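You operate a simulated robot arm through the tools that you are given. There is no shell and no other tool. Be economical: measure what you need, move in short steps, check, and stop when the job is done.

Carry out the task below with a simulated robot arm. There is one attempt and no reset: what you move stays moved.

TASK
Put the pink cartridge on the green coaster. Then stack the number block marked "2" from the square table top on top of the number block that says "9". Then take the tall tumbler and leave it on the yellow bill. Then fetch the green cartridge and stand it on top of the black ink cartridge. Keep to this order. Set down upright: pink cartridge, tall tumbler, green cartridge.

The check looks at the end state, three seconds after you hand in, the way a careful person would. Anything else that was tipped, shoved, dropped, spilled or broken makes it a failure.

THE ROBOT
A 7-joint arm with a two-finger parallel gripper, fixed in place. Base frame: the origin is at the foot of the arm, x ahead of it, y to its left, z up; the work surface is at about z = 0. Units: mm, degrees, N and s.
With the tool pointing down near the work surface it reaches from about 240 to 620 mm from the base axis. Its first joint turns from -66.0 to 66.0 degrees. Payload 2.6 kg.
Tool frame: the origin (TCP) lies between the finger pads and is the grasp point; the fingertips stand 30 mm ahead of it; z points along the fingers, y is the line along which they close. Largest opening 94 mm; finger width 28, thickness 10; the body of the gripper, 50 by 96 mm, starts 55 mm behind the TCP.
Orientation is told as [roll, pitch, yaw] about the base's x, y, z axes, in that order, counted from this pose: with the fingers straight down and closing along the base's y, the tool's x points along the base's -x, its y along +y and its z along -z.

THE INTERFACE
- The arm moves only by the tool move_arm. Its argument "motion" is a list that holds one entry, the list of rows, each a list of 7 numbers: the shift along the tool's x, y, z in mm, then the turn, a rotation vector about the tool's x, y, z in degrees, then the closure, from 0 (fully open) to 1 (shut). In form: [[[dx, dy, dz, wx, wy, wz, claw], ...]]. A call has 1 to 20 rows; each row shifts and turns the commanded pose from where the row before left it, along the tool's axes as they then stand. A row lasts 0.2 s, in which the tool goes at most 50 mm and 8.6 degrees; a call with a longer step from one row to the next is refused whole, and so is a gripper value outside its range. Where a pose cannot be reached the arm comes as near as it can. A force on the tool above 40 N (or 10 N above the force at the start of the call, whichever is more), or a blocked arm, ends the call early, and 0.2 s more pass. Each finger travels about 72 mm/s and halts on what it meets, pressing with about 37 N; the grip force reading is that of the motor and also rises with nothing between the fingers. The clock runs only during rows and for 0.2 s after the last one: add rows that do not move to give the fingers time. It gives the time, the measured TCP pose, the force on the tool (base axes), the opening and the grip force at its end, in the units of the frame above (readings bear some noise), with the torque about the TCP (base axes, N m) and any sound that the robot's microphone picked up.
- Cameras (640 x 400 px; columns grow to the right, rows downward): "scene" is fixed at [30.3, 437.9, 547]; the picture's right is [-0.77, -0.64, 0.00], its down [-0.47, 0.56, -0.69] and it looks along [0.44, -0.53, -0.73] (base axes); focal length 344 px, centre (320, 200). "wrist" rides on the gripper at [76, 14, -102] in the tool frame; the picture's right is [-0.18, 0.98, 0.00], its down [-0.75, -0.14, -0.64] and it looks along [-0.63, -0.12, 0.77] (tool axes); focal length 243 px, centre (320, 200). There is no depth. A picture from a camera that has moved, and an enlarged one, comes with that camera's place and axes in the base frame and with its lens.
- snapshot(camera): a new picture of that camera. It takes no simulated time.
- close_up(camera, box): a new picture of the part [left, top, right, bottom] of that camera's present view, enlarged. It takes no simulated time.
- finish_job(): hands the job in; it is judged then, once.

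Work in short steps. Places have to be worked out from the pictures, the camera data and where the tool is seen: move nearer, look again, correct. Check each grasp and each placing, and mend what went wrong. You have 120 turns and 64 pictures in all, those below and enlarged ones among them. Open the gripper and draw the arm clear of the work before you hand the job in, unless the task says otherwise; then end with one line.

The tools are called after "Emit:" as name(argument=value, ...) on one line, values as JSON. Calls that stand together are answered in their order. move_arm: Moves the arm, as the interface text tells. Its arguments: {"type":"object","properties":{"motion":{"type":"array"}},"required":["motion"]} The other tools are called the same way: snapshot (camera) takes a picture; close_up (camera, box) takes an enlarged picture of a part of a camera's view; finish_job () hands the job in.

At the start:

```text
time: 0.0
tcp_pos: [422.1, 103.5, 235.9]
tool_rot: [0.0, 0.1, 0.1]
wrist_force: [-0.2, 0.7, -0.2]
torque: [-0.01, 0.0, 0.0]
finger_gap: 93.9
grasp_force: 0.0
```

scene: 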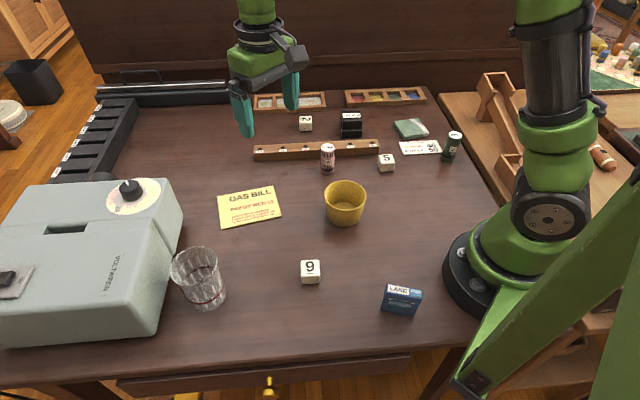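
wrist: 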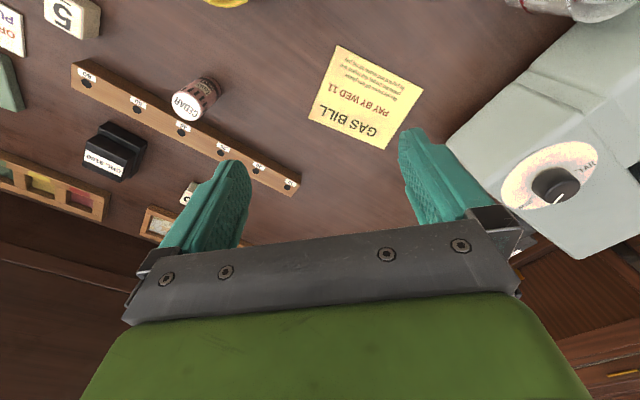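

I'll look more closely at the small objects first to identify the cartridges, blocks and coaster.

Emit:
close_up(camera="scene", box=[230, 80, 480, 236])

Emit:
close_up(camera="scene", box=[150, 170, 430, 345])

```text
2.56 times, centred on (355, 158) of scene
camera zoom: at [30.3, 437.9, 547.0], right [-0.77, -0.64, 0.0], down [-0.47, 0.56, -0.69], along [0.44, -0.53, -0.73], focal length 881 px, centre (230, 308)
```

zoom: 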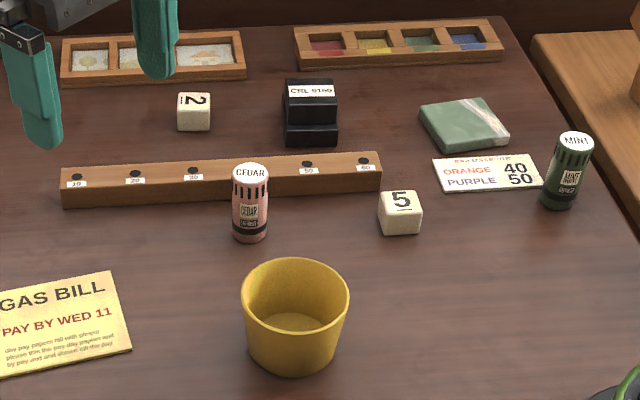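

```text
2.29 times, centred on (290, 258) of scene
camera zoom: at [30.3, 437.9, 547.0], right [-0.77, -0.64, 0.0], down [-0.47, 0.56, -0.69], along [0.44, -0.53, -0.73], focal length 786 px, centre (389, 69)
```

zoom: 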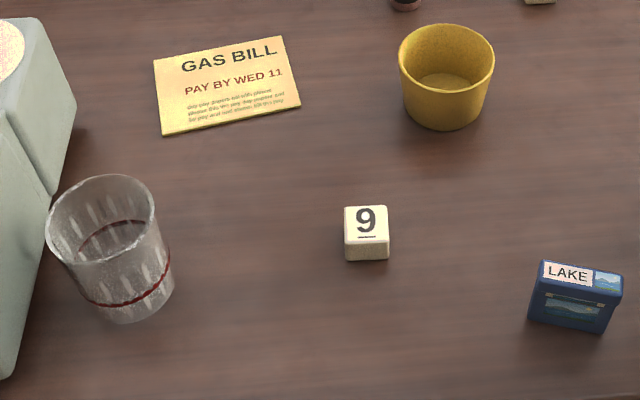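

Pink "CEDAR" is at about (412,-50), green "MINT" (207,-264), coaster (332,-303), black cartridge (449,-199), block 2 (560,-142), block 9 (254,194), tumbler (352,342) and bill (462,153). I move above the pink cartridge and look.

Emit:
move_arm(motion=[[[2.5, -38.4, 4, 0, 0, 0, 0], [2.5, -38.4, 4, 0, 0, 0, 0], [2.5, -38.4, 4, 0, 0, 0, 0], [2.5, -38.4, 4, 0, 0, 0, 0], [0, 0, 0, 0, 0, 0, 0]]])

Emit:
snapshot(camera="wrist")

```text
time: 1.2
tcp_pos: [413.6, -50.2, 220.0]
tool_rot: [0.1, 0.0, 0.0]
wrist_force: [-0.6, -0.3, 0.1]
torque: [-0.03, 0.0, 0.0]
finger_gap: 94.3
grasp_force: 0.1
```

```text
59 pictures are left
camera wrist: at [336.3, -34.8, 321.5], right [0.18, 0.98, 0.0], down [0.75, -0.14, 0.64], along [0.63, -0.12, -0.77], focal length 243 px, centre (320, 200)
```

wrist: 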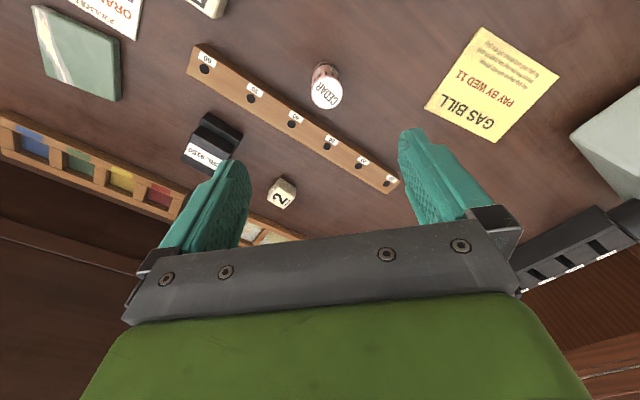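

The two views agree on the pink cartridge at about (410,-45), height about 67. I descend to z≈115 and check the alignment.

Emit:
move_arm(motion=[[[1.2, 1.7, 35, 0, 0, 0, 0], [1.2, 1.7, 35, 0, 0, 0, 0], [1.2, 1.8, 35, 0, 0, 0, 0], [0, 0, 0, 0, 0, 0, 0]]])

Emit:
snapshot(camera="wrist")

```text
time: 2.2
tcp_pos: [409.5, -45.4, 114.8]
tool_rot: [0.0, 0.0, 0.0]
wrist_force: [0.4, 0.0, 0.8]
torque: [0.01, 0.03, 0.03]
finger_gap: 94.1
grasp_force: 0.1
```

```text
58 pictures are left
camera wrist: at [332.6, -29.5, 216.6], right [0.18, 0.98, 0.0], down [0.75, -0.14, 0.64], along [0.63, -0.12, -0.77], focal length 243 px, centre (320, 200)
```

wrist: 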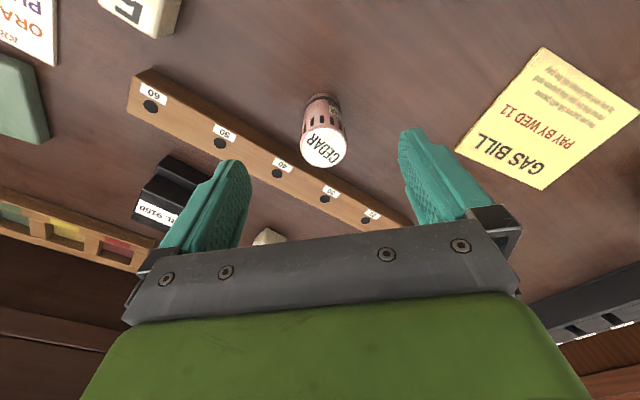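

The cartridge is at (410,-41). I shift 4 mm in +y, descend to z≈43 and close.

Emit:
move_arm(motion=[[[0, 2, 24, 0, 0, 0, 0], [0, 2, 24, 0, 0, 0, 0], [0, 0, 23, 0, 0, 0, 0], [0, 0, 0, 0, 0, 0, 0], [0, 0, 0, 0, 0, 0, 0.4], [0, 0, 0, 0, 0, 0, 0.6], [0, 0, 0, 0, 0, 0, 0.8], [0, 0, 0, 0, 0, 0, 0.8], [0, 0, 0, 0, 0, 0, 0.8]]])

```text
time: 4.2
tcp_pos: [408.7, -40.3, 44.0]
tool_rot: [0.0, 0.0, 0.0]
wrist_force: [-0.5, 0.1, 0.7]
torque: [0.01, -0.01, 0.0]
finger_gap: 30.9
grasp_force: 37.3
```

Grip is good (30.9 mm). I lift 95 mm and carry it over the coaster at about (339,-310).

Emit:
move_arm(motion=[[[0, 0, -20, 0, 0, 0, 0.8], [0, 0, -40, 0, 0, 0, 0.8], [0, 0, -35, 0, 0, 0, 0.8], [7, -26, 0, 0, 0, 0, 0.8], [7, -27, 0, 0, 0, 0, 0.8], [7, -27, 0, 0, 0, 0, 0.8], [7, -27, 0, 0, 0, 0, 0.8], [7, -27, 0, 0, 0, 0, 0.8], [7, -27, 0, 0, 0, 0, 0.8], [7, -27, 0, 0, 0, 0, 0.8], [7, -27, 0, 0, 0, 0, 0.8], [7, -27, 0, 0, 0, 0, 0.8], [7, -27, 0, 0, 0, 0, 0.8], [0, 0, 0, 0, 0, 0, 0.8]]])

Emit:
snapshot(camera="wrist")

Emit:
close_up(camera="scene", box=[280, 60, 480, 185])

```text
time: 7.2
tcp_pos: [338.4, -310.1, 139.3]
tool_rot: [0.0, 0.1, -0.1]
wrist_force: [-0.5, 0.4, -0.1]
torque: [0.01, 0.03, 0.06]
finger_gap: 31.1
grasp_force: 36.9
```

```text
57 pictures are left
camera wrist: at [262.4, -295.1, 241.1], right [0.18, 0.98, 0.0], down [0.75, -0.14, 0.64], along [0.63, -0.12, -0.77], focal length 243 px, centre (320, 200)
```

wrist: 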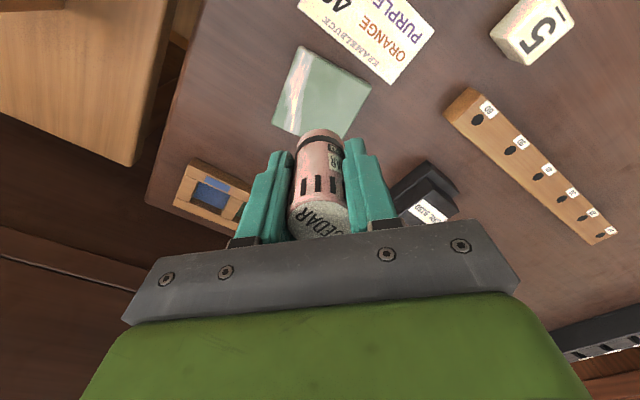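

```text
3.20 times, centred on (380, 122) of scene
camera zoom: at [30.3, 437.9, 547.0], right [-0.77, -0.64, 0.0], down [-0.47, 0.56, -0.69], along [0.44, -0.53, -0.73], focal length 1101 px, centre (128, 448)
```

zoom: 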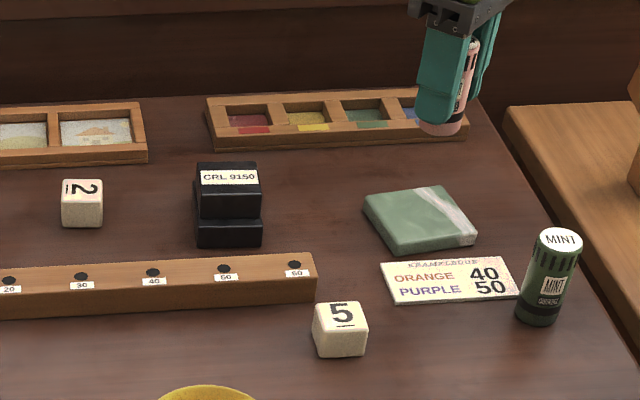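

Coaster centre is about (338,-307). I lower to just above it.

Emit:
move_arm(motion=[[[0, 1.5, 25, 0, 0, 0, 0.8], [0, 1.5, 25, 0, 0, 0, 0.8], [0, 0, 20, 0, 0, 0, 0.8], [0, 0, 5, 0, 0, 0, 0.8], [0, 0, 0, 0, 0, 0, 0.8]]])

Emit:
close_up(camera="scene", box=[360, 90, 480, 165])

```text
time: 8.4
tcp_pos: [338.4, -306.1, 62.9]
tool_rot: [0.0, 0.0, 0.0]
wrist_force: [0.4, -0.3, 0.0]
torque: [-0.01, 0.01, 0.04]
finger_gap: 31.0
grasp_force: 37.3
```

```text
5.33 times, centred on (420, 128) of scene
camera zoom: at [30.3, 437.9, 547.0], right [-0.77, -0.64, 0.0], down [-0.47, 0.56, -0.69], along [0.44, -0.53, -0.73], focal length 1834 px, centre (-213, 587)
```

zoom: 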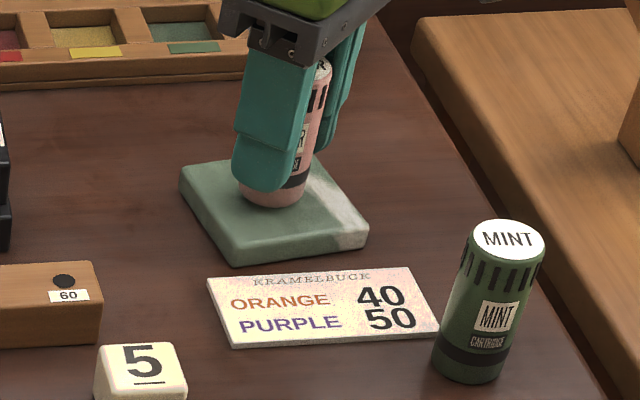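

The cartridge is over the coaster, slightly toward its far side. I lower in small steps and watch the force.

Emit:
move_arm(motion=[[[0, 2, 2, 0, 0, 0, 0.8], [0, 0, 1.5, 0, 0, 0, 0.8], [0, 0, 1.5, 0, 0, 0, 0.8], [0, 0, 1, 0, 0, 0, 0.8]]])

```text
time: 9.4
tcp_pos: [340.3, -306.5, 58.6]
tool_rot: [-0.1, -0.1, 0.0]
wrist_force: [-5.5, 5.3, 19.4]
torque: [0.3, 0.2, 0.03]
finger_gap: 30.7
grasp_force: 37.0
```

Contact was felt at z≈58.6. I ease off 1.5 mm, open partway and retreat up.

Emit:
move_arm(motion=[[[0, 0, -1.2, 0, 0, 0, 0.8], [0, 0, 0, 0, 0, 0, 0.8], [0, 0, 0, 0, 0, 0, 0.6], [0, 0, 0, 0, 0, 0, 0.45], [0, 0, 0, 0, 0, 0, 0.35], [0, 0, 0, 0, 0, 0, 0.35], [0, 0, -15, 0, 0, 0, 0.35], [0, 0, -30, 0, 0, 0, 0.35], [0, 0, -45, 0, 0, 0, 0.35], [0, 0, -45, 0, 0, 0, 0.35], [0, 0, 0, 0, 0, 0, 0.35]]])

Emit:
close_up(camera="scene", box=[280, 60, 480, 185])

```text
time: 11.8
tcp_pos: [339.5, -304.4, 194.7]
tool_rot: [-0.2, 0.0, 0.0]
wrist_force: [-0.3, 0.3, 0.1]
torque: [0.01, 0.0, 0.0]
finger_gap: 61.4
grasp_force: 0.1
```

```text
3.20 times, centred on (380, 122) of scene
camera zoom: at [30.3, 437.9, 547.0], right [-0.77, -0.64, 0.0], down [-0.47, 0.56, -0.69], along [0.44, -0.53, -0.73], focal length 1101 px, centre (128, 448)
```

zoom: 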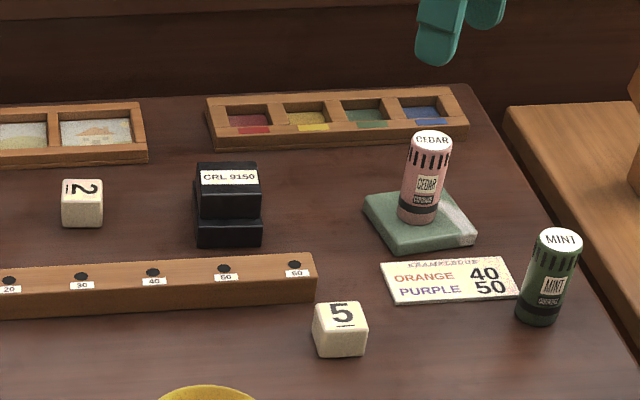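

The pink cartridge stands upright on the coaster. Next I move near block 2 for a wrist view.

Emit:
move_arm(motion=[[[-26, 23.5, 2, 0, 0, 0, 0.35], [-26, 23.5, 2, 0, 0, 0, 0.35], [-26, 23.5, 3, 0, 0, 0, 0.35], [-26, 23.5, 3, 0, 0, 0, 0.2], [-26, 23.5, 3, 0, 0, 0, 0.2], [-26, 23.5, 3, 0, 0, 0, 0.2], [-26, 23.5, 4, 0, 0, 0, 0.2], [0, 0, 0, 0, 0, 0, 0.2]]])

Emit:
snapshot(camera="wrist")

```text
time: 13.6
tcp_pos: [521.2, -138.8, 174.5]
tool_rot: [0.0, 0.1, 0.0]
wrist_force: [0.3, 0.3, -0.6]
torque: [-0.01, 0.01, 0.01]
finger_gap: 75.1
grasp_force: 0.2
```

```text
53 pictures are left
camera wrist: at [444.6, -124.3, 276.1], right [0.18, 0.98, 0.0], down [0.75, -0.14, 0.64], along [0.63, -0.12, -0.77], focal length 243 px, centre (320, 200)
```

wrist: 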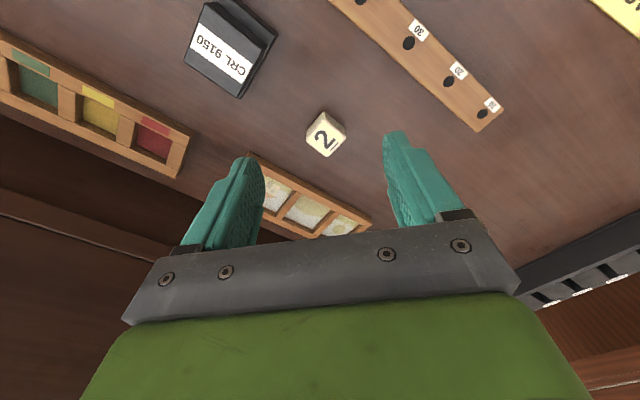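

Block 2 is at about (560,-142). I zoom in for its orientation.

Emit:
close_up(camera="wrist", box=[280, 90, 376, 150])

Emit:
close_up(camera="scene", box=[280, 100, 344, 140])

```text
6.67 times, centred on (328, 120) of wrist
camera zoom: at [444.6, -124.3, 276.1], right [0.18, 0.98, 0.0], down [0.75, -0.14, 0.64], along [0.63, -0.12, -0.77], focal length 1618 px, centre (267, 733)
```

zoom: 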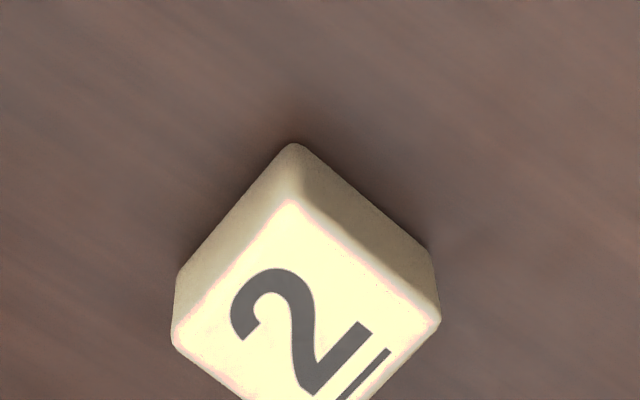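

```text
10.00 times, centred on (312, 120) of scene
camera zoom: at [30.3, 437.9, 547.0], right [-0.77, -0.64, 0.0], down [-0.47, 0.56, -0.69], along [0.44, -0.53, -0.73], focal length 3440 px, centre (400, 1000)
```

zoom: 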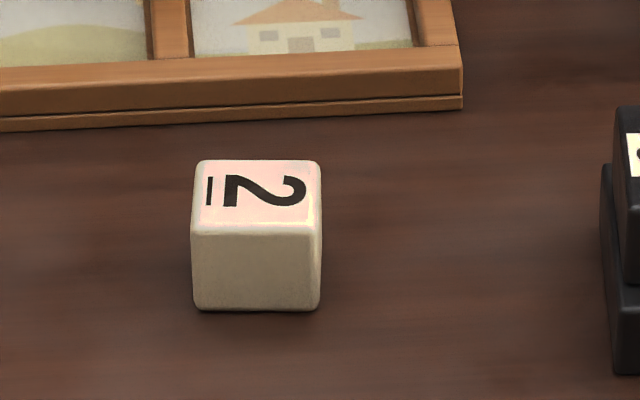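

The block is a ~30 mm cube at about (562,-141), with its edges turned 40°. I move over it, yaw +40° and come down to z≈90.

Emit:
move_arm(motion=[[[-20.5, -1, 10, 0, 0, 0, 0.2], [-20.3, -1, 10, 0, 0, 0, 0.2], [0, 0, 10, 0, 0, -8, 0.2], [0, 0, 10, 0, 0, -8, 0.2], [0, 0, 15, 0, 0, -8, 0.2], [0, 0, 15, 0, 0, -8, 0.2], [0, 0, 15, 0, 0, -8, 0.2], [0, 0, 0, 0, 0, 0, 0.2]]])

Emit:
snapshot(camera="wrist")

Emit:
close_up(camera="scene", box=[240, 60, 400, 160])

```text
time: 15.4
tcp_pos: [560.2, -141.4, 89.1]
tool_rot: [0.0, 0.0, 40.1]
wrist_force: [-0.3, 0.7, -0.5]
torque: [-0.02, -0.01, 0.0]
finger_gap: 75.2
grasp_force: 0.0
```

```text
50 pictures are left
camera wrist: at [493.8, -179.2, 191.1], right [-0.49, 0.87, 0.0], down [0.67, 0.38, 0.64], along [0.56, 0.32, -0.77], focal length 243 px, centre (320, 200)
```

wrist: 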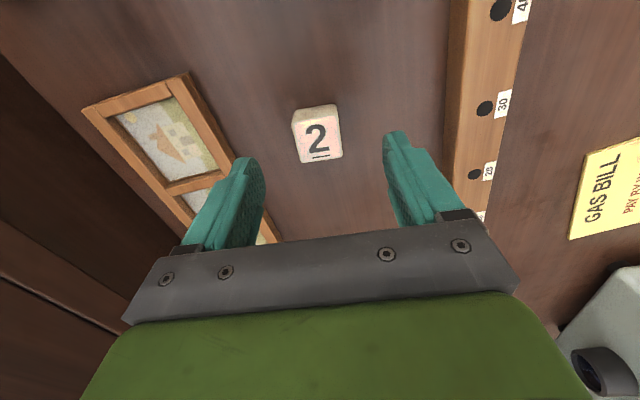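

```text
4.00 times, centred on (320, 110) of scene
camera zoom: at [30.3, 437.9, 547.0], right [-0.77, -0.64, 0.0], down [-0.47, 0.56, -0.69], along [0.44, -0.53, -0.73], focal length 1376 px, centre (320, 560)
```

zoom: 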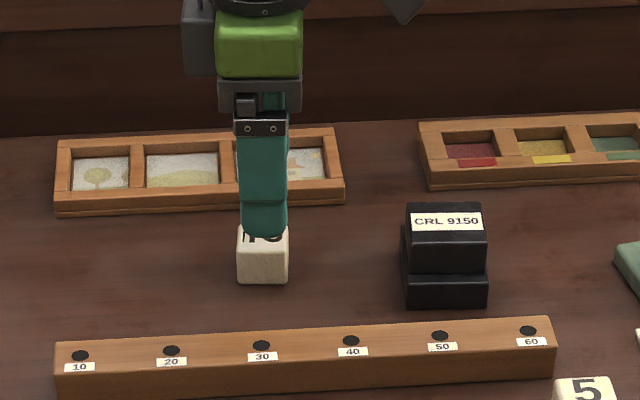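

Well aligned; I shift about 3 mm, descend to z≈35 and close.

Emit:
move_arm(motion=[[[-2.6, -1.5, 20, 0, 0, 0, 0.2], [0, 0, 20, 0, 0, 0, 0.2], [0, 0, 14.5, 0, 0, 0, 0.2], [0, 0, 0, 0, 0, 0, 0.4], [0, 0, 0, 0, 0, 0, 0.6], [0, 0, 0, 0, 0, 0, 0.8], [0, 0, 0, 0, 0, 0, 0.8], [0, 0, 0, 0, 0, 0, 0.8]]])

```text
time: 17.2
tcp_pos: [563.9, -141.3, 33.6]
tool_rot: [0.0, 0.1, 40.0]
wrist_force: [-0.7, -0.2, 0.0]
torque: [0.04, 0.02, 0.0]
finger_gap: 32.6
grasp_force: 37.3
```

Gripped (cube about 32 mm). I lift it and carry it over to block 9.

Emit:
move_arm(motion=[[[0, 0, -20, 0, 0, 0, 0.8], [0, 0, -40, 0, 0, 0, 0.8], [0, 0, -40, 0, 0, 0, 0.8], [0, 0, -36, 0, 0, 0, 0.8], [1.8, 30, 0, 0, 0, 0, 0.8], [1.8, 38, 0, 0, 0, 0, 0.8], [1.8, 38, 0, 0, 0, 0, 0.8], [1.8, 38, 0, 0, 0, 0, 0.8], [1.8, 38, 0, 0, 0, 0, 0.8], [1.8, 38, 0, 0, 0, 0, 0.8], [1.8, 38, 0, 0, 0, 0, 0.8], [1.8, 38, 0, 0, 0, 0, 0.8], [1.8, 38, 0, 0, 0, 0, 0.8], [1.8, 38, 0, 0, 0, 0, 0.8], [1.8, 38, 0, 0, 0, 0, 0.8], [1.8, 38, 0, 0, 0, 0, 0.8], [0, 8, 0, 0, 0, 0, 0.8], [0, 0, 0, 0, 0, 0, 0.8]]])

Emit:
snapshot(camera="wrist")

Emit:
snapshot(camera="scene")

```text
time: 21.0
tcp_pos: [253.9, 194.4, 171.0]
tool_rot: [0.0, 0.0, 40.0]
wrist_force: [-0.2, 0.2, -0.2]
torque: [0.04, 0.01, 0.01]
finger_gap: 32.4
grasp_force: 36.9
```

```text
48 pictures are left
camera wrist: at [186.2, 157.3, 272.8], right [-0.49, 0.87, 0.0], down [0.67, 0.38, 0.64], along [0.56, 0.32, -0.77], focal length 243 px, centre (320, 200)
```

wrist: 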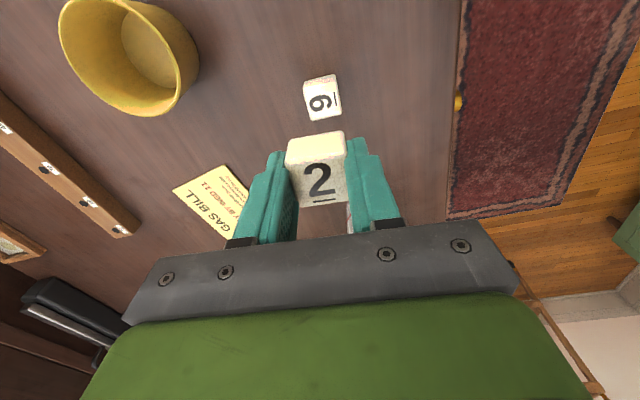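

```text
47 pictures are left
```

scene: 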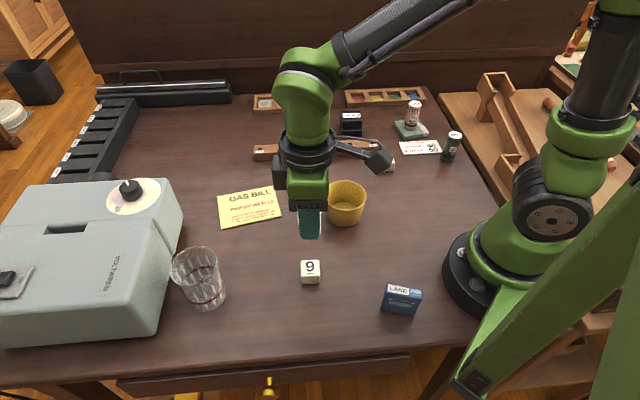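

I zoom to measure both blocks precisely.

Emit:
close_up(camera="wrist", box=[240, 60, 400, 160])

Emit:
close_up(camera="wrist", box=[240, 120, 400, 220])

```text
4.00 times, centred on (320, 110) of wrist
camera zoom: at [186.2, 157.3, 272.8], right [-0.49, 0.87, 0.0], down [0.67, 0.38, 0.64], along [0.56, 0.32, -0.77], focal length 970 px, centre (320, 560)
```

zoom: 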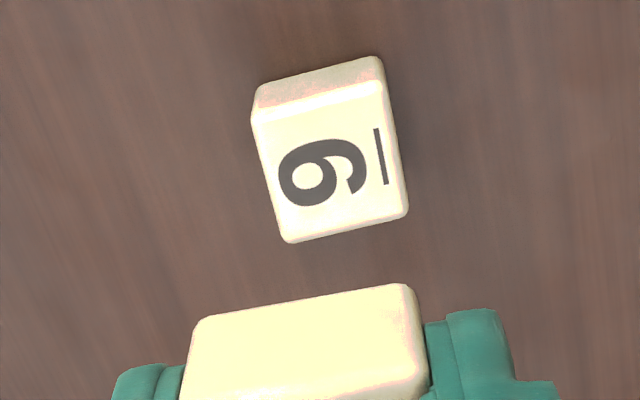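

```text
4.00 times, centred on (320, 170) of wrist
camera zoom: at [186.2, 157.3, 272.8], right [-0.49, 0.87, 0.0], down [0.67, 0.38, 0.64], along [0.56, 0.32, -0.77], focal length 970 px, centre (320, 320)
```

zoom: 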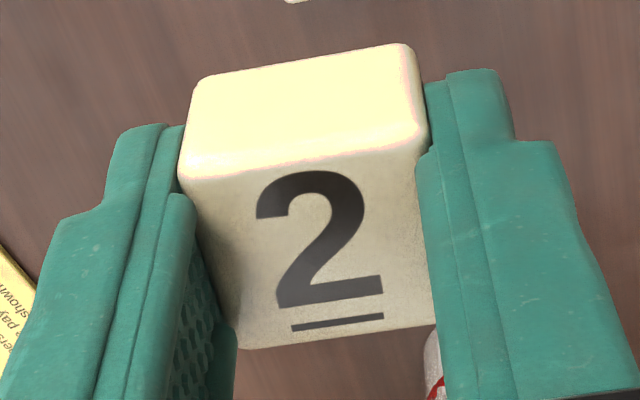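

Block 9 is about 4 mm further in +y than the held block and turned 6° more. I correct both and lower to just above it.

Emit:
move_arm(motion=[[[-2.0, 3.15, 20, 0, 0, 0, 0.8], [0, 0, 30, 0, 0, -6, 0.8], [0, 0, 30, 0, 0, 0, 0.8], [0, 0, 15, 0, 0, 0, 0.8], [0, 0, 0, 0, 0, 0, 0.8]]])

Emit:
close_up(camera="scene", box=[260, 210, 372, 280])

Emit:
snapshot(camera="wrist")

```text
time: 22.2
tcp_pos: [253.5, 198.1, 75.5]
tool_rot: [0.0, 0.0, 46.1]
wrist_force: [0.4, -0.2, -1.0]
torque: [0.02, 0.05, 0.04]
finger_gap: 32.4
grasp_force: 37.4
```

```text
5.71 times, centred on (316, 245) of scene
camera zoom: at [30.3, 437.9, 547.0], right [-0.77, -0.64, 0.0], down [-0.47, 0.56, -0.69], along [0.44, -0.53, -0.73], focal length 1966 px, centre (343, -57)
```

zoom: 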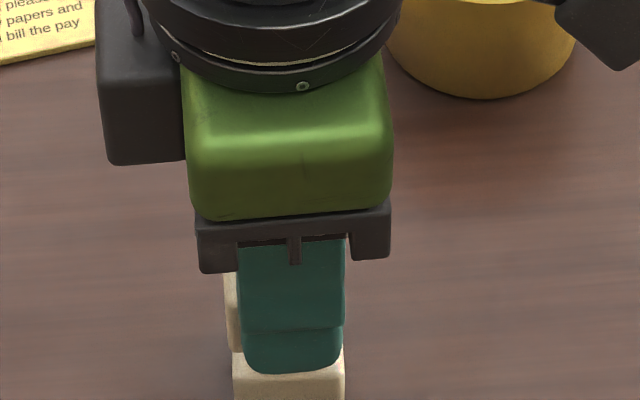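

```text
43 pictures are left
camera wrist: at [191.1, 153.7, 177.4], right [-0.58, 0.81, 0.0], down [0.62, 0.44, 0.64], along [0.52, 0.37, -0.77], focal length 243 px, centre (320, 200)
```

wrist: 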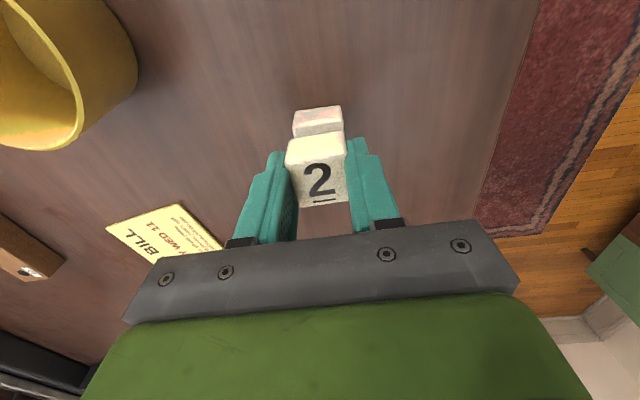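

I check the lateral alignment at higher zoom before lowering.

Emit:
close_up(camera="wrist", box=[264, 90, 376, 160])

Emit:
close_up(camera="scene", box=[275, 240, 355, 290])

```text
5.71 times, centred on (320, 125) of wrist
camera zoom: at [191.1, 153.7, 177.4], right [-0.58, 0.81, 0.0], down [0.62, 0.44, 0.64], along [0.52, 0.37, -0.77], focal length 1386 px, centre (320, 629)
```

zoom: 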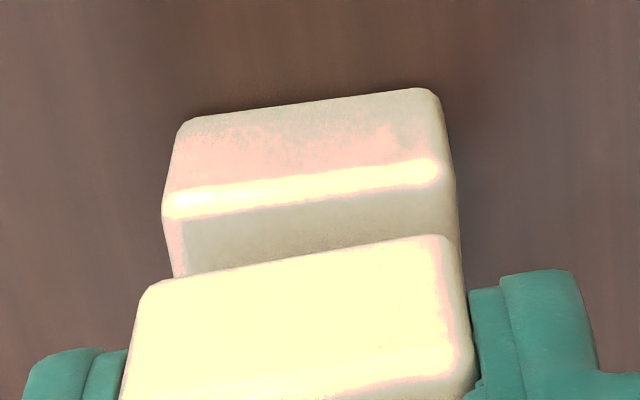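

```text
8.00 times, centred on (315, 265) of scene
camera zoom: at [30.3, 437.9, 547.0], right [-0.77, -0.64, 0.0], down [-0.47, 0.56, -0.69], along [0.44, -0.53, -0.73], focal length 2752 px, centre (360, -320)
```

zoom: 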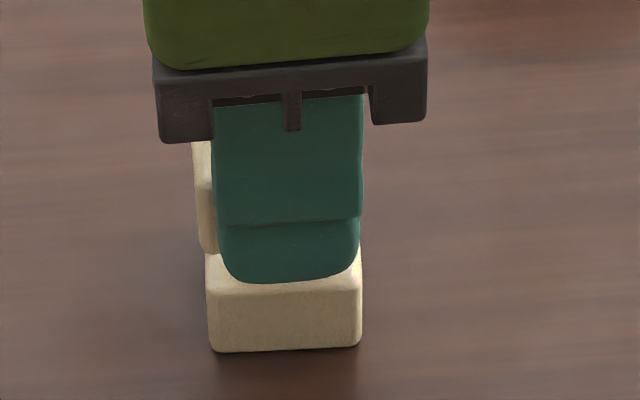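

Alignment is within about 2 mm in both views. A small correction, then I creep down to contact.

Emit:
move_arm(motion=[[[1.2, 0.7, 5, 0, 0, 0, 0.8], [0, 0, 2, 0, 0, 0, 0.8], [0, 0, 1, 0, 0, 0, 0.8], [0, 0, 1, 0, 0, 0, 0.8], [0, 0, 1, 0, 0, 0, 0.8]]])

```text
time: 23.4
tcp_pos: [253.1, 195.6, 64.6]
tool_rot: [0.0, 0.0, 46.0]
wrist_force: [-0.6, 0.1, -1.0]
torque: [0.02, -0.03, -0.01]
finger_gap: 32.7
grasp_force: 36.7
```

No contact yet; I continue down in 1 mm steps.

Emit:
move_arm(motion=[[[0, 0, 1, 0, 0, 0, 0.8], [0, 0, 1, 0, 0, 0, 0.8]]])

```text
time: 24.0
tcp_pos: [252.7, 196.9, 63.1]
tool_rot: [0.0, 0.0, 46.0]
wrist_force: [1.0, 0.7, 0.3]
torque: [0.01, 0.02, 0.0]
finger_gap: 32.8
grasp_force: 37.3
```

Emit:
move_arm(motion=[[[0, 0, 1, 0, 0, 0, 0.8], [0, 0, 0.7, 0, 0, 0, 0.8]]])

Emit:
close_up(camera="scene", box=[275, 240, 355, 290])

```text
time: 24.6
tcp_pos: [253.3, 197.1, 61.2]
tool_rot: [0.0, 0.0, 46.0]
wrist_force: [-1.1, -0.3, 3.1]
torque: [-0.01, 0.01, -0.01]
finger_gap: 32.9
grasp_force: 37.1
```

```text
8.00 times, centred on (315, 265) of scene
camera zoom: at [30.3, 437.9, 547.0], right [-0.77, -0.64, 0.0], down [-0.47, 0.56, -0.69], along [0.44, -0.53, -0.73], focal length 2752 px, centre (360, -320)
```

zoom: 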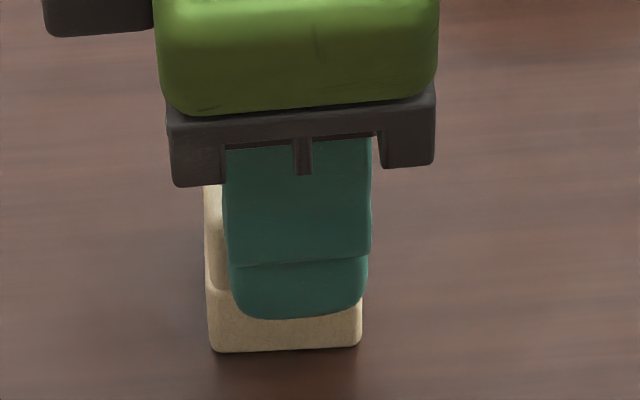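

Contact (3 N): the blocks are about 28 mm tall. I release and rise.

Emit:
move_arm(motion=[[[0, 0, 0, 0, 0, 0, 0.65], [0, 0, 0, 0, 0, 0, 0.55], [0, 0, 0, 0, 0, 0, 0.4], [0, 0, 0, 0, 0, 0, 0.3], [0, 0, 0, 0, 0, 0, 0.3], [0, 0, -15, 0, 0, 0, 0.3], [0, 0, -30, 0, 0, 0, 0.3], [0, 0, -45, 0, 0, 0, 0.3], [0, 0, -45, 0, 0, 0, 0.3], [0, 0, 0, 0, 0, 0, 0.3]]])

Emit:
close_up(camera="scene", box=[150, 170, 430, 345])

Emit:
snapshot(camera="wrist")

```text
time: 26.8
tcp_pos: [254.1, 196.1, 197.4]
tool_rot: [0.0, 0.0, 46.0]
wrist_force: [0.3, -0.8, -0.1]
torque: [0.01, 0.01, -0.05]
finger_gap: 66.0
grasp_force: 0.0
```

```text
2.29 times, centred on (290, 258) of scene
camera zoom: at [30.3, 437.9, 547.0], right [-0.77, -0.64, 0.0], down [-0.47, 0.56, -0.69], along [0.44, -0.53, -0.73], focal length 786 px, centre (389, 69)
```

zoom: 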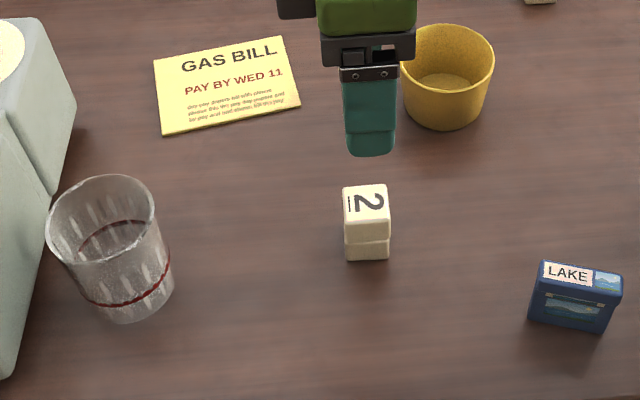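

```text
38 pictures are left
camera wrist: at [189.7, 152.3, 299.6], right [-0.58, 0.81, 0.0], down [0.62, 0.44, 0.64], along [0.52, 0.37, -0.77], focal length 243 px, centre (320, 200)
```

wrist: 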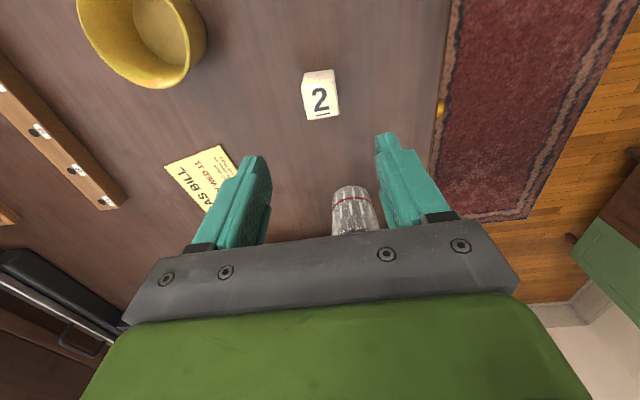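

The blocks are stacked cleanly. Next I move toward the tumbler for a view of it and the radio beside it.

Emit:
move_arm(motion=[[[-28, 4, -10, 0, 0, 0, 0], [-28, 4, -10, 0, 0, 0, 0], [-28, 4, 0, 0, 0, 0, 0], [0, 0, 0, 0, 0, 0, 0]]])

Emit:
snapshot(camera="wrist")

Emit:
close_up(camera="scene", box=[60, 160, 260, 360])

```text
time: 27.8
tcp_pos: [302.7, 264.7, 217.5]
tool_rot: [0.0, 0.0, 46.1]
wrist_force: [-0.8, -0.8, 0.0]
torque: [0.01, 0.0, 0.02]
finger_gap: 94.0
grasp_force: 0.0
```

```text
37 pictures are left
camera wrist: at [239.5, 222.2, 319.1], right [-0.58, 0.81, 0.0], down [0.62, 0.44, 0.64], along [0.52, 0.37, -0.77], focal length 243 px, centre (320, 200)
```

wrist: 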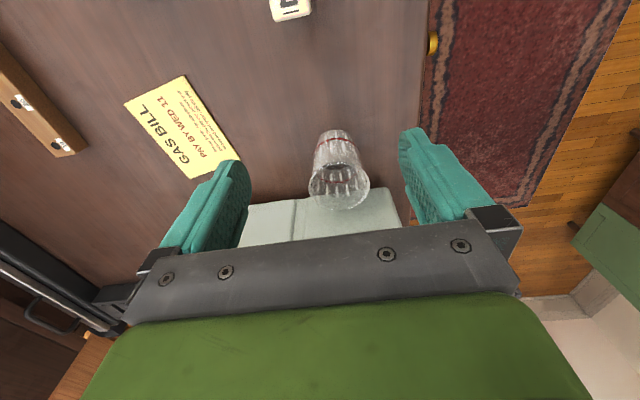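

```text
2.00 times, centred on (160, 260) of scene
camera zoom: at [30.3, 437.9, 547.0], right [-0.77, -0.64, 0.0], down [-0.47, 0.56, -0.69], along [0.44, -0.53, -0.73], focal length 688 px, centre (640, 80)
```

zoom: 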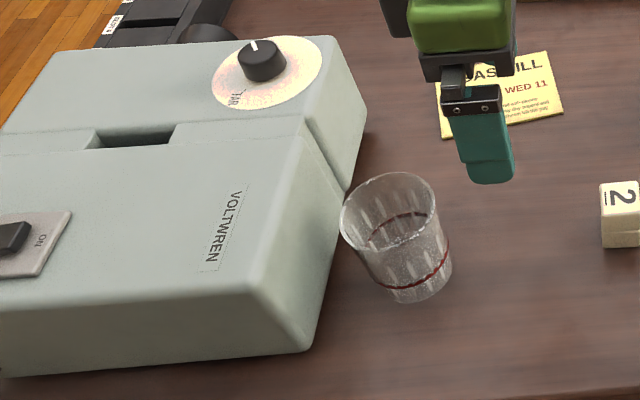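

The tumbler is at about (356,336), height about 103 and rim about 68. The radio's side runs parallel to my closing line and is about 87 mm away, so the current yaw suits. I go above it at z≈145.

Emit:
move_arm(motion=[[[-30, 4, 0, 0, 0, 0, 0], [-30, 4, 0, 0, 0, 0, 0], [-28, 3, 20, 0, 0, 0, 0], [0, 0, 30, 0, 0, 0, 0], [0, 0, 20, 0, 0, 0, 0], [0, 0, 0, 0, 0, 0, 0]]])

Emit:
snapshot(camera="wrist")

Emit:
close_up(camera="scene", box=[100, 180, 292, 300])

```text
time: 29.2
tcp_pos: [355.9, 336.4, 145.4]
tool_rot: [0.0, 0.0, 46.1]
wrist_force: [0.1, 0.0, 0.7]
torque: [0.02, 0.01, -0.01]
finger_gap: 94.2
grasp_force: 0.0
```

```text
35 pictures are left
camera wrist: at [292.8, 292.5, 247.7], right [-0.58, 0.82, 0.0], down [0.62, 0.44, 0.64], along [0.52, 0.37, -0.77], focal length 243 px, centre (320, 200)
```

wrist: 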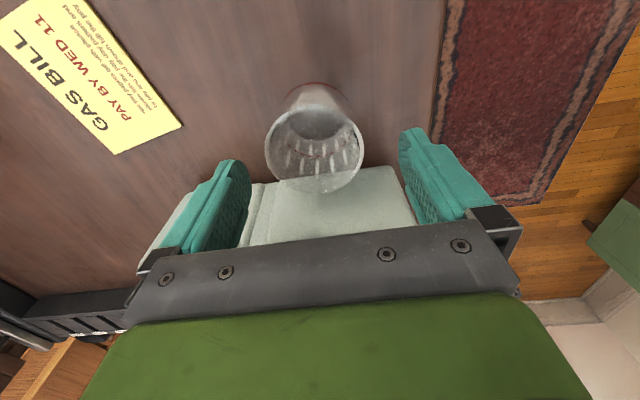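

```text
3.33 times, centred on (196, 240) of scene
camera zoom: at [30.3, 437.9, 547.0], right [-0.77, -0.64, 0.0], down [-0.47, 0.56, -0.69], along [0.44, -0.53, -0.73], focal length 1147 px, centre (733, 67)
```

zoom: 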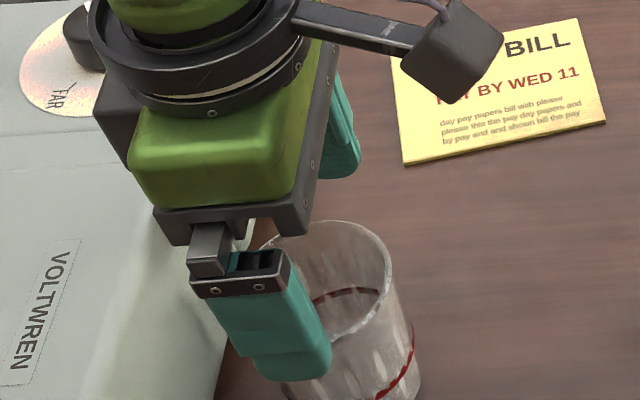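

The tumbler rim is about 3–4 mm toward tool −y from my axis. I correct, descend to z≈68 and close gently.

Emit:
move_arm(motion=[[[-0.5, -3.5, 10, 0, 0, 0, 0], [0, 0, 20, 0, 0, 0, 0], [0, 0, 20, 0, 0, 0, 0], [0, 0, 20, 0, 0, 0, 0], [0, 0, 7, 0, 0, 0, 0], [0, 0, 0, 0, 0, 0, 0.15], [0, 0, 0, 0, 0, 0, 0.25], [0, 0, 0, 0, 0, 0, 0.35], [0, 0, 0, 0, 0, 0, 0.45], [0, 0, 0, 0, 0, 0, 0.45], [0, 0, 0, 0, 0, 0, 0.45]]])

Emit:
snapshot(camera="wrist")

Emit:
close_up(camera="scene", box=[100, 200, 292, 320])

```text
time: 31.6
tcp_pos: [358.4, 333.8, 69.0]
tool_rot: [0.1, 0.0, 46.0]
wrist_force: [-0.7, -0.3, -0.5]
torque: [-0.03, 0.04, 0.02]
finger_gap: 75.5
grasp_force: 36.7
```

```text
33 pictures are left
camera wrist: at [295.2, 290.3, 171.6], right [-0.58, 0.81, 0.0], down [0.63, 0.44, 0.64], along [0.52, 0.37, -0.77], focal length 243 px, centre (320, 200)
```

wrist: 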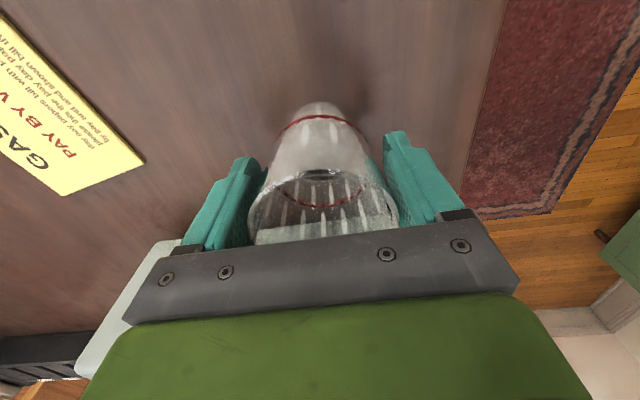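

```text
3.33 times, centred on (196, 260) of scene
camera zoom: at [30.3, 437.9, 547.0], right [-0.77, -0.64, 0.0], down [-0.47, 0.56, -0.69], along [0.44, -0.53, -0.73], focal length 1147 px, centre (733, 0)
```

zoom: 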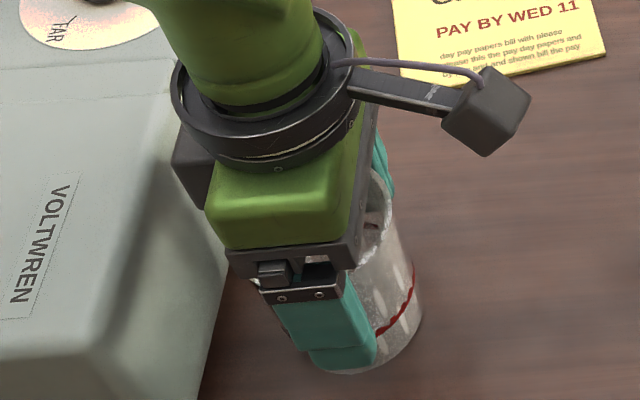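

The fingers stopped at 75.5 mm on the glass. I lift 25 mm and check that it stays upright.

Emit:
move_arm(motion=[[[0, 0, -3, 0, 0, 0, 0.6], [0, 0, -10, 0, 0, 0, 0.6], [0, 0, -12, 0, 0, 0, 0.6], [0, 0, 0, 0, 0, 0, 0.6]]])

Emit:
close_up(camera="scene", box=[100, 200, 292, 320])

```text
time: 32.6
tcp_pos: [359.0, 335.0, 93.6]
tool_rot: [0.0, 0.0, 46.1]
wrist_force: [0.3, -0.1, -3.1]
torque: [-0.07, 0.01, 0.02]
finger_gap: 75.0
grasp_force: 37.1
```

```text
3.33 times, centred on (196, 260) of scene
camera zoom: at [30.3, 437.9, 547.0], right [-0.77, -0.64, 0.0], down [-0.47, 0.56, -0.69], along [0.44, -0.53, -0.73], focal length 1147 px, centre (733, 0)
```

zoom: 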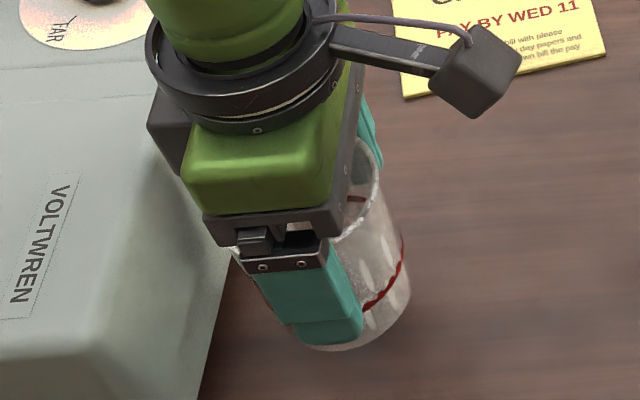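

The glass is held upright, about 25 mm up. I raise it 30 more and carry it over the bill centre at about (465,155).

Emit:
move_arm(motion=[[[0, 0, -15, 0, 0, 0, 0.6], [0, 0, -15, 0, 0, 0, 0.6], [4, -14, 0, 0, 0, 0, 0.6], [6.4, -23.4, 0, 0, 0, 0, 0.6], [6.4, -23.4, 0, 0, 0, 0, 0.6], [6.4, -23.4, 0, 0, 0, 0, 0.6], [6.4, -23.4, 0, 0, 0, 0, 0.6], [6.4, -23.4, 0, 0, 0, 0, 0.6], [6.4, -23.4, 0, 0, 0, 0, 0.6], [6.4, -23.4, 0, 0, 0, 0, 0.6], [6.4, -23.4, 0, 0, 0, 0, 0.6], [0, 0, 0, 0, 0, 0, 0.6], [0, 0, 0, 0, 0, 0, 0.6]]])

Emit:
close_up(camera="scene", box=[170, 120, 330, 240])

Emit:
snapshot(camera="wrist")

```text
time: 35.4
tcp_pos: [464.8, 153.7, 124.4]
tool_rot: [0.1, 0.0, 45.9]
wrist_force: [-0.3, -0.6, -2.6]
torque: [-0.02, 0.04, -0.01]
finger_gap: 75.3
grasp_force: 37.0
```

```text
3.33 times, centred on (250, 180) of scene
camera zoom: at [30.3, 437.9, 547.0], right [-0.77, -0.64, 0.0], down [-0.47, 0.56, -0.69], along [0.44, -0.53, -0.73], focal length 1147 px, centre (553, 267)
```

zoom: 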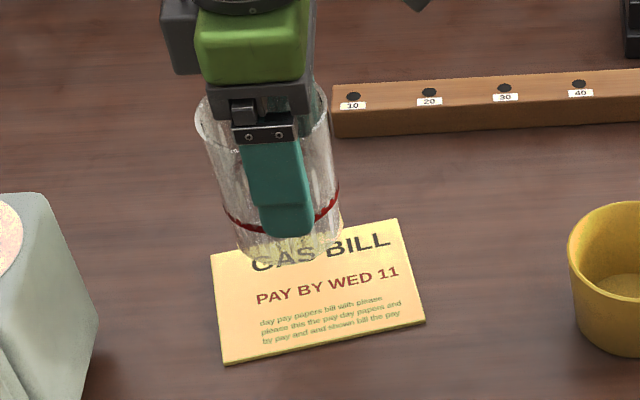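

```text
29 pictures are left
camera wrist: at [401.8, 110.4, 226.9], right [-0.58, 0.81, 0.0], down [0.62, 0.44, 0.64], along [0.52, 0.37, -0.77], focal length 243 px, centre (320, 200)
```

wrist: 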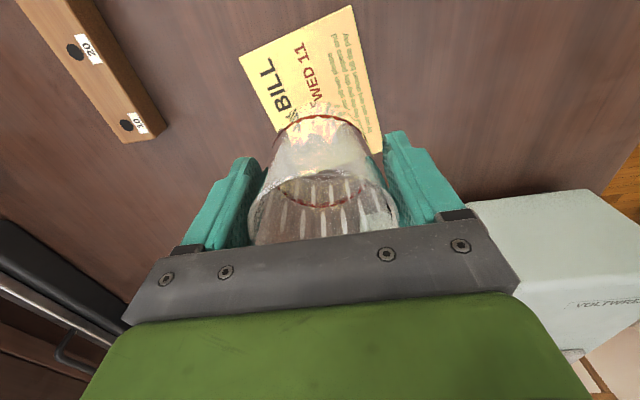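

By projection, the glass base will land at the bill's centre. I lower to about z=74 and creep to contact.

Emit:
move_arm(motion=[[[0, 0, 20, 0, 0, 0, 0.6], [0, 0, 20, 0, 0, 0, 0.6], [0, 0, 9, 0, 0, 0, 0.6], [0, 0, 2, 0, 0, 0, 0.6], [0, 0, 1, 0, 0, 0, 0.6], [0, 0, 1, 0, 0, 0, 0.6]]])

```text
time: 36.8
tcp_pos: [466.2, 155.9, 72.3]
tool_rot: [0.0, -0.1, 46.0]
wrist_force: [-0.6, -1.4, 7.7]
torque: [0.06, 0.25, 0.05]
finger_gap: 75.2
grasp_force: 37.0
```

Contact felt. I ease up slightly, open fully and rise straight up.

Emit:
move_arm(motion=[[[0, 0, -0.5, 0, 0, 0, 0.4], [0, 0, 0, 0, 0, 0, 0.2], [0, 0, 0, 0, 0, 0, 0.1], [0, 0, 0, 0, 0, 0, 0], [0, 0, 0, 0, 0, 0, 0], [0, 0, 0, 0, 0, 0, 0], [0, 0, -15, 0, 0, 0, 0], [0, 0, -30, 0, 0, 0, 0], [0, 0, -40, 0, 0, 0, 0], [0, 0, -40, 0, 0, 0, 0], [0, 0, 0, 0, 0, 0, 0]]])

Emit:
snapshot(camera="scene")

```text
time: 39.2
tcp_pos: [464.0, 155.0, 199.3]
tool_rot: [0.0, 0.0, 46.1]
wrist_force: [-0.5, 1.0, -0.3]
torque: [-0.03, 0.02, 0.0]
finger_gap: 94.0
grasp_force: 0.0
```

```text
28 pictures are left
```

scene: 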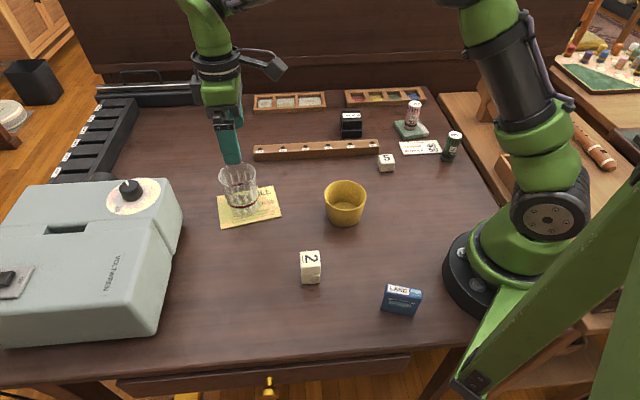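

The tumbler stands on the bill. I unwind the yaw and move to inspect the black cartridge's top.

Emit:
move_arm(motion=[[[0, 0, -5, 0, 0, 7.7, 0], [0, 0, 0, 0, 0, 7.7, 0], [0, 0, 0, 0, 0, 7.7, 0], [0, 0, 0, 0, 0, 7.7, 0], [0, 0, 0, 0, 0, 7.6, 0], [0, 0, 0, 0, 0, 7.6, 0], [5, -40, 0, 0, 0, 0, 0], [5, -43, 0, 0, 0, 0, 0], [5, -43, 0, 0, 0, 0, 0], [5, -43, 0, 0, 0, 0, 0], [5, -43, 0, 0, 0, 0, 0], [5, -43, 0, 0, 0, 0, 0], [5, -43, 0, 0, 0, 0, 0], [5, -43, 0, 0, 0, 0, 0], [0, 0, 0, 0, 0, 0, 0.3], [0, 0, 0, 0, 0, 0, 0.3]]])

Emit:
snapshot(camera="wrist")

Emit:
close_up(camera="scene", box=[319, 100, 383, 140])

```text
time: 42.6
tcp_pos: [424.5, -186.0, 202.5]
tool_rot: [0.0, 0.0, 0.0]
wrist_force: [0.2, -0.7, 0.4]
torque: [0.01, 0.0, 0.02]
finger_gap: 65.8
grasp_force: 0.0
```

```text
27 pictures are left
camera wrist: at [348.2, -171.0, 305.2], right [0.18, 0.98, 0.0], down [0.75, -0.14, 0.64], along [0.63, -0.12, -0.77], focal length 243 px, centre (320, 200)
```

wrist: 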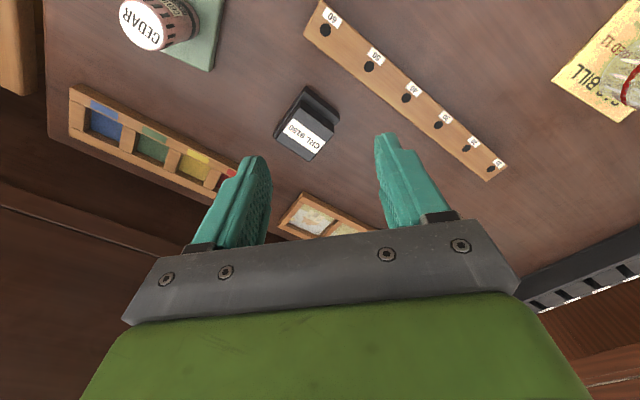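

```text
10.00 times, centred on (351, 120) of scene
camera zoom: at [30.3, 437.9, 547.0], right [-0.77, -0.64, 0.0], down [-0.47, 0.56, -0.69], along [0.44, -0.53, -0.73], focal length 3440 px, centre (10, 1000)
```

zoom: 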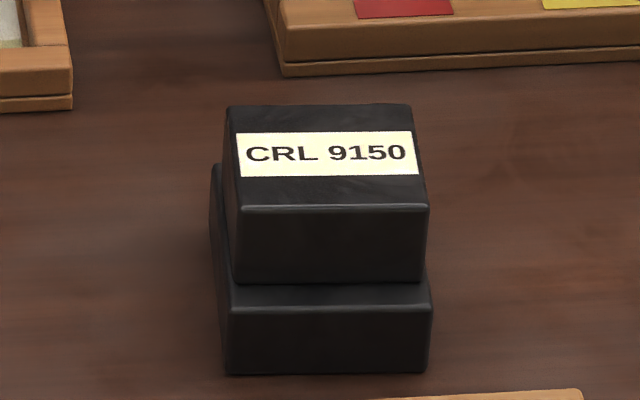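

The black cartridge has a flat top step bearing the label. I zoom in from the wrist to locate that face.

Emit:
close_up(camera="wrist", box=[256, 75, 368, 175])

```text
4.00 times, centred on (312, 125) of wrist
camera zoom: at [348.2, -171.0, 305.2], right [0.18, 0.98, 0.0], down [0.75, -0.14, 0.64], along [0.63, -0.12, -0.77], focal length 970 px, centre (352, 500)
```

zoom: 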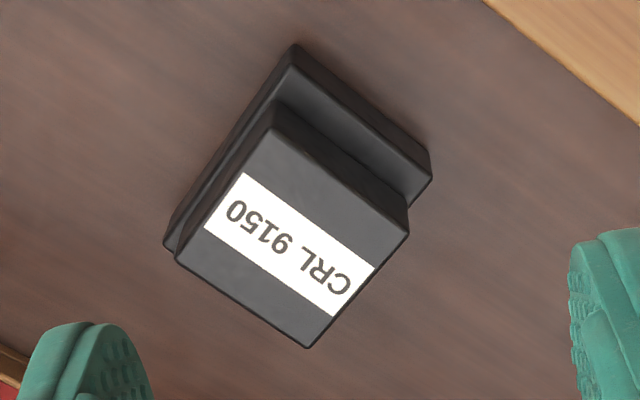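

The top face is centred at about (464,-211), z≈46, 47 mm square. Now I go to the green MINT cartridge at about (209,-272).

Emit:
move_arm(motion=[[[27, -11, 3, 0, 0, 0, 0.2], [27, -11, 3, 0, 0, 0, 0.2], [27, -11, 3, 0, 0, 0, 0.2], [27, -11, 3, 0, 0, 0, 0.2], [27, -11, 3, 0, 0, 0, 0.2], [27, -11, 3, 0, 0, 0, 0.2], [27, -10, 3, 0, 0, 0, 0.2], [26, -10, 3, 0, 0, 0, 0.2], [0, 0, 0, 0, 0, 0, 0.2]]])

Emit:
snapshot(camera="wrist")

Emit:
snapshot(camera="scene")

```text
time: 44.6
tcp_pos: [210.7, -272.8, 178.8]
tool_rot: [0.0, 0.0, 0.0]
wrist_force: [0.4, 0.1, -0.6]
torque: [0.0, 0.04, 0.01]
finger_gap: 75.2
grasp_force: 0.0
```

```text
24 pictures are left
camera wrist: at [134.2, -257.1, 280.8], right [0.18, 0.98, 0.0], down [0.75, -0.14, 0.64], along [0.63, -0.12, -0.77], focal length 243 px, centre (320, 200)
```

wrist: 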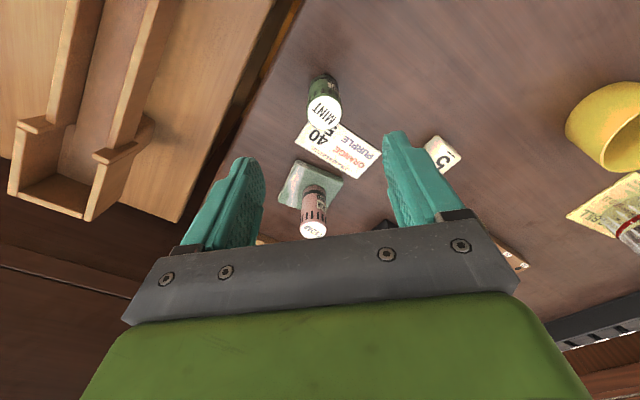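

```text
23 pictures are left
```

scene: 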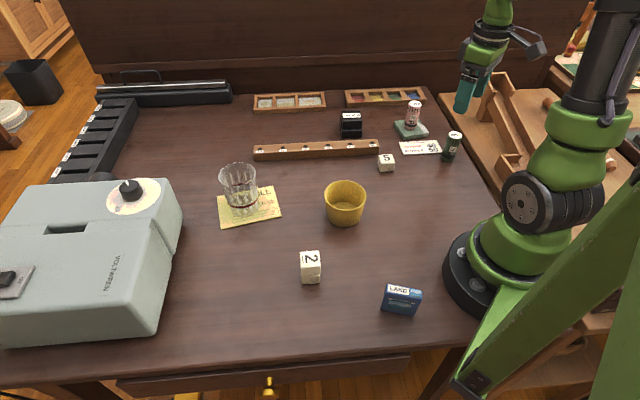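

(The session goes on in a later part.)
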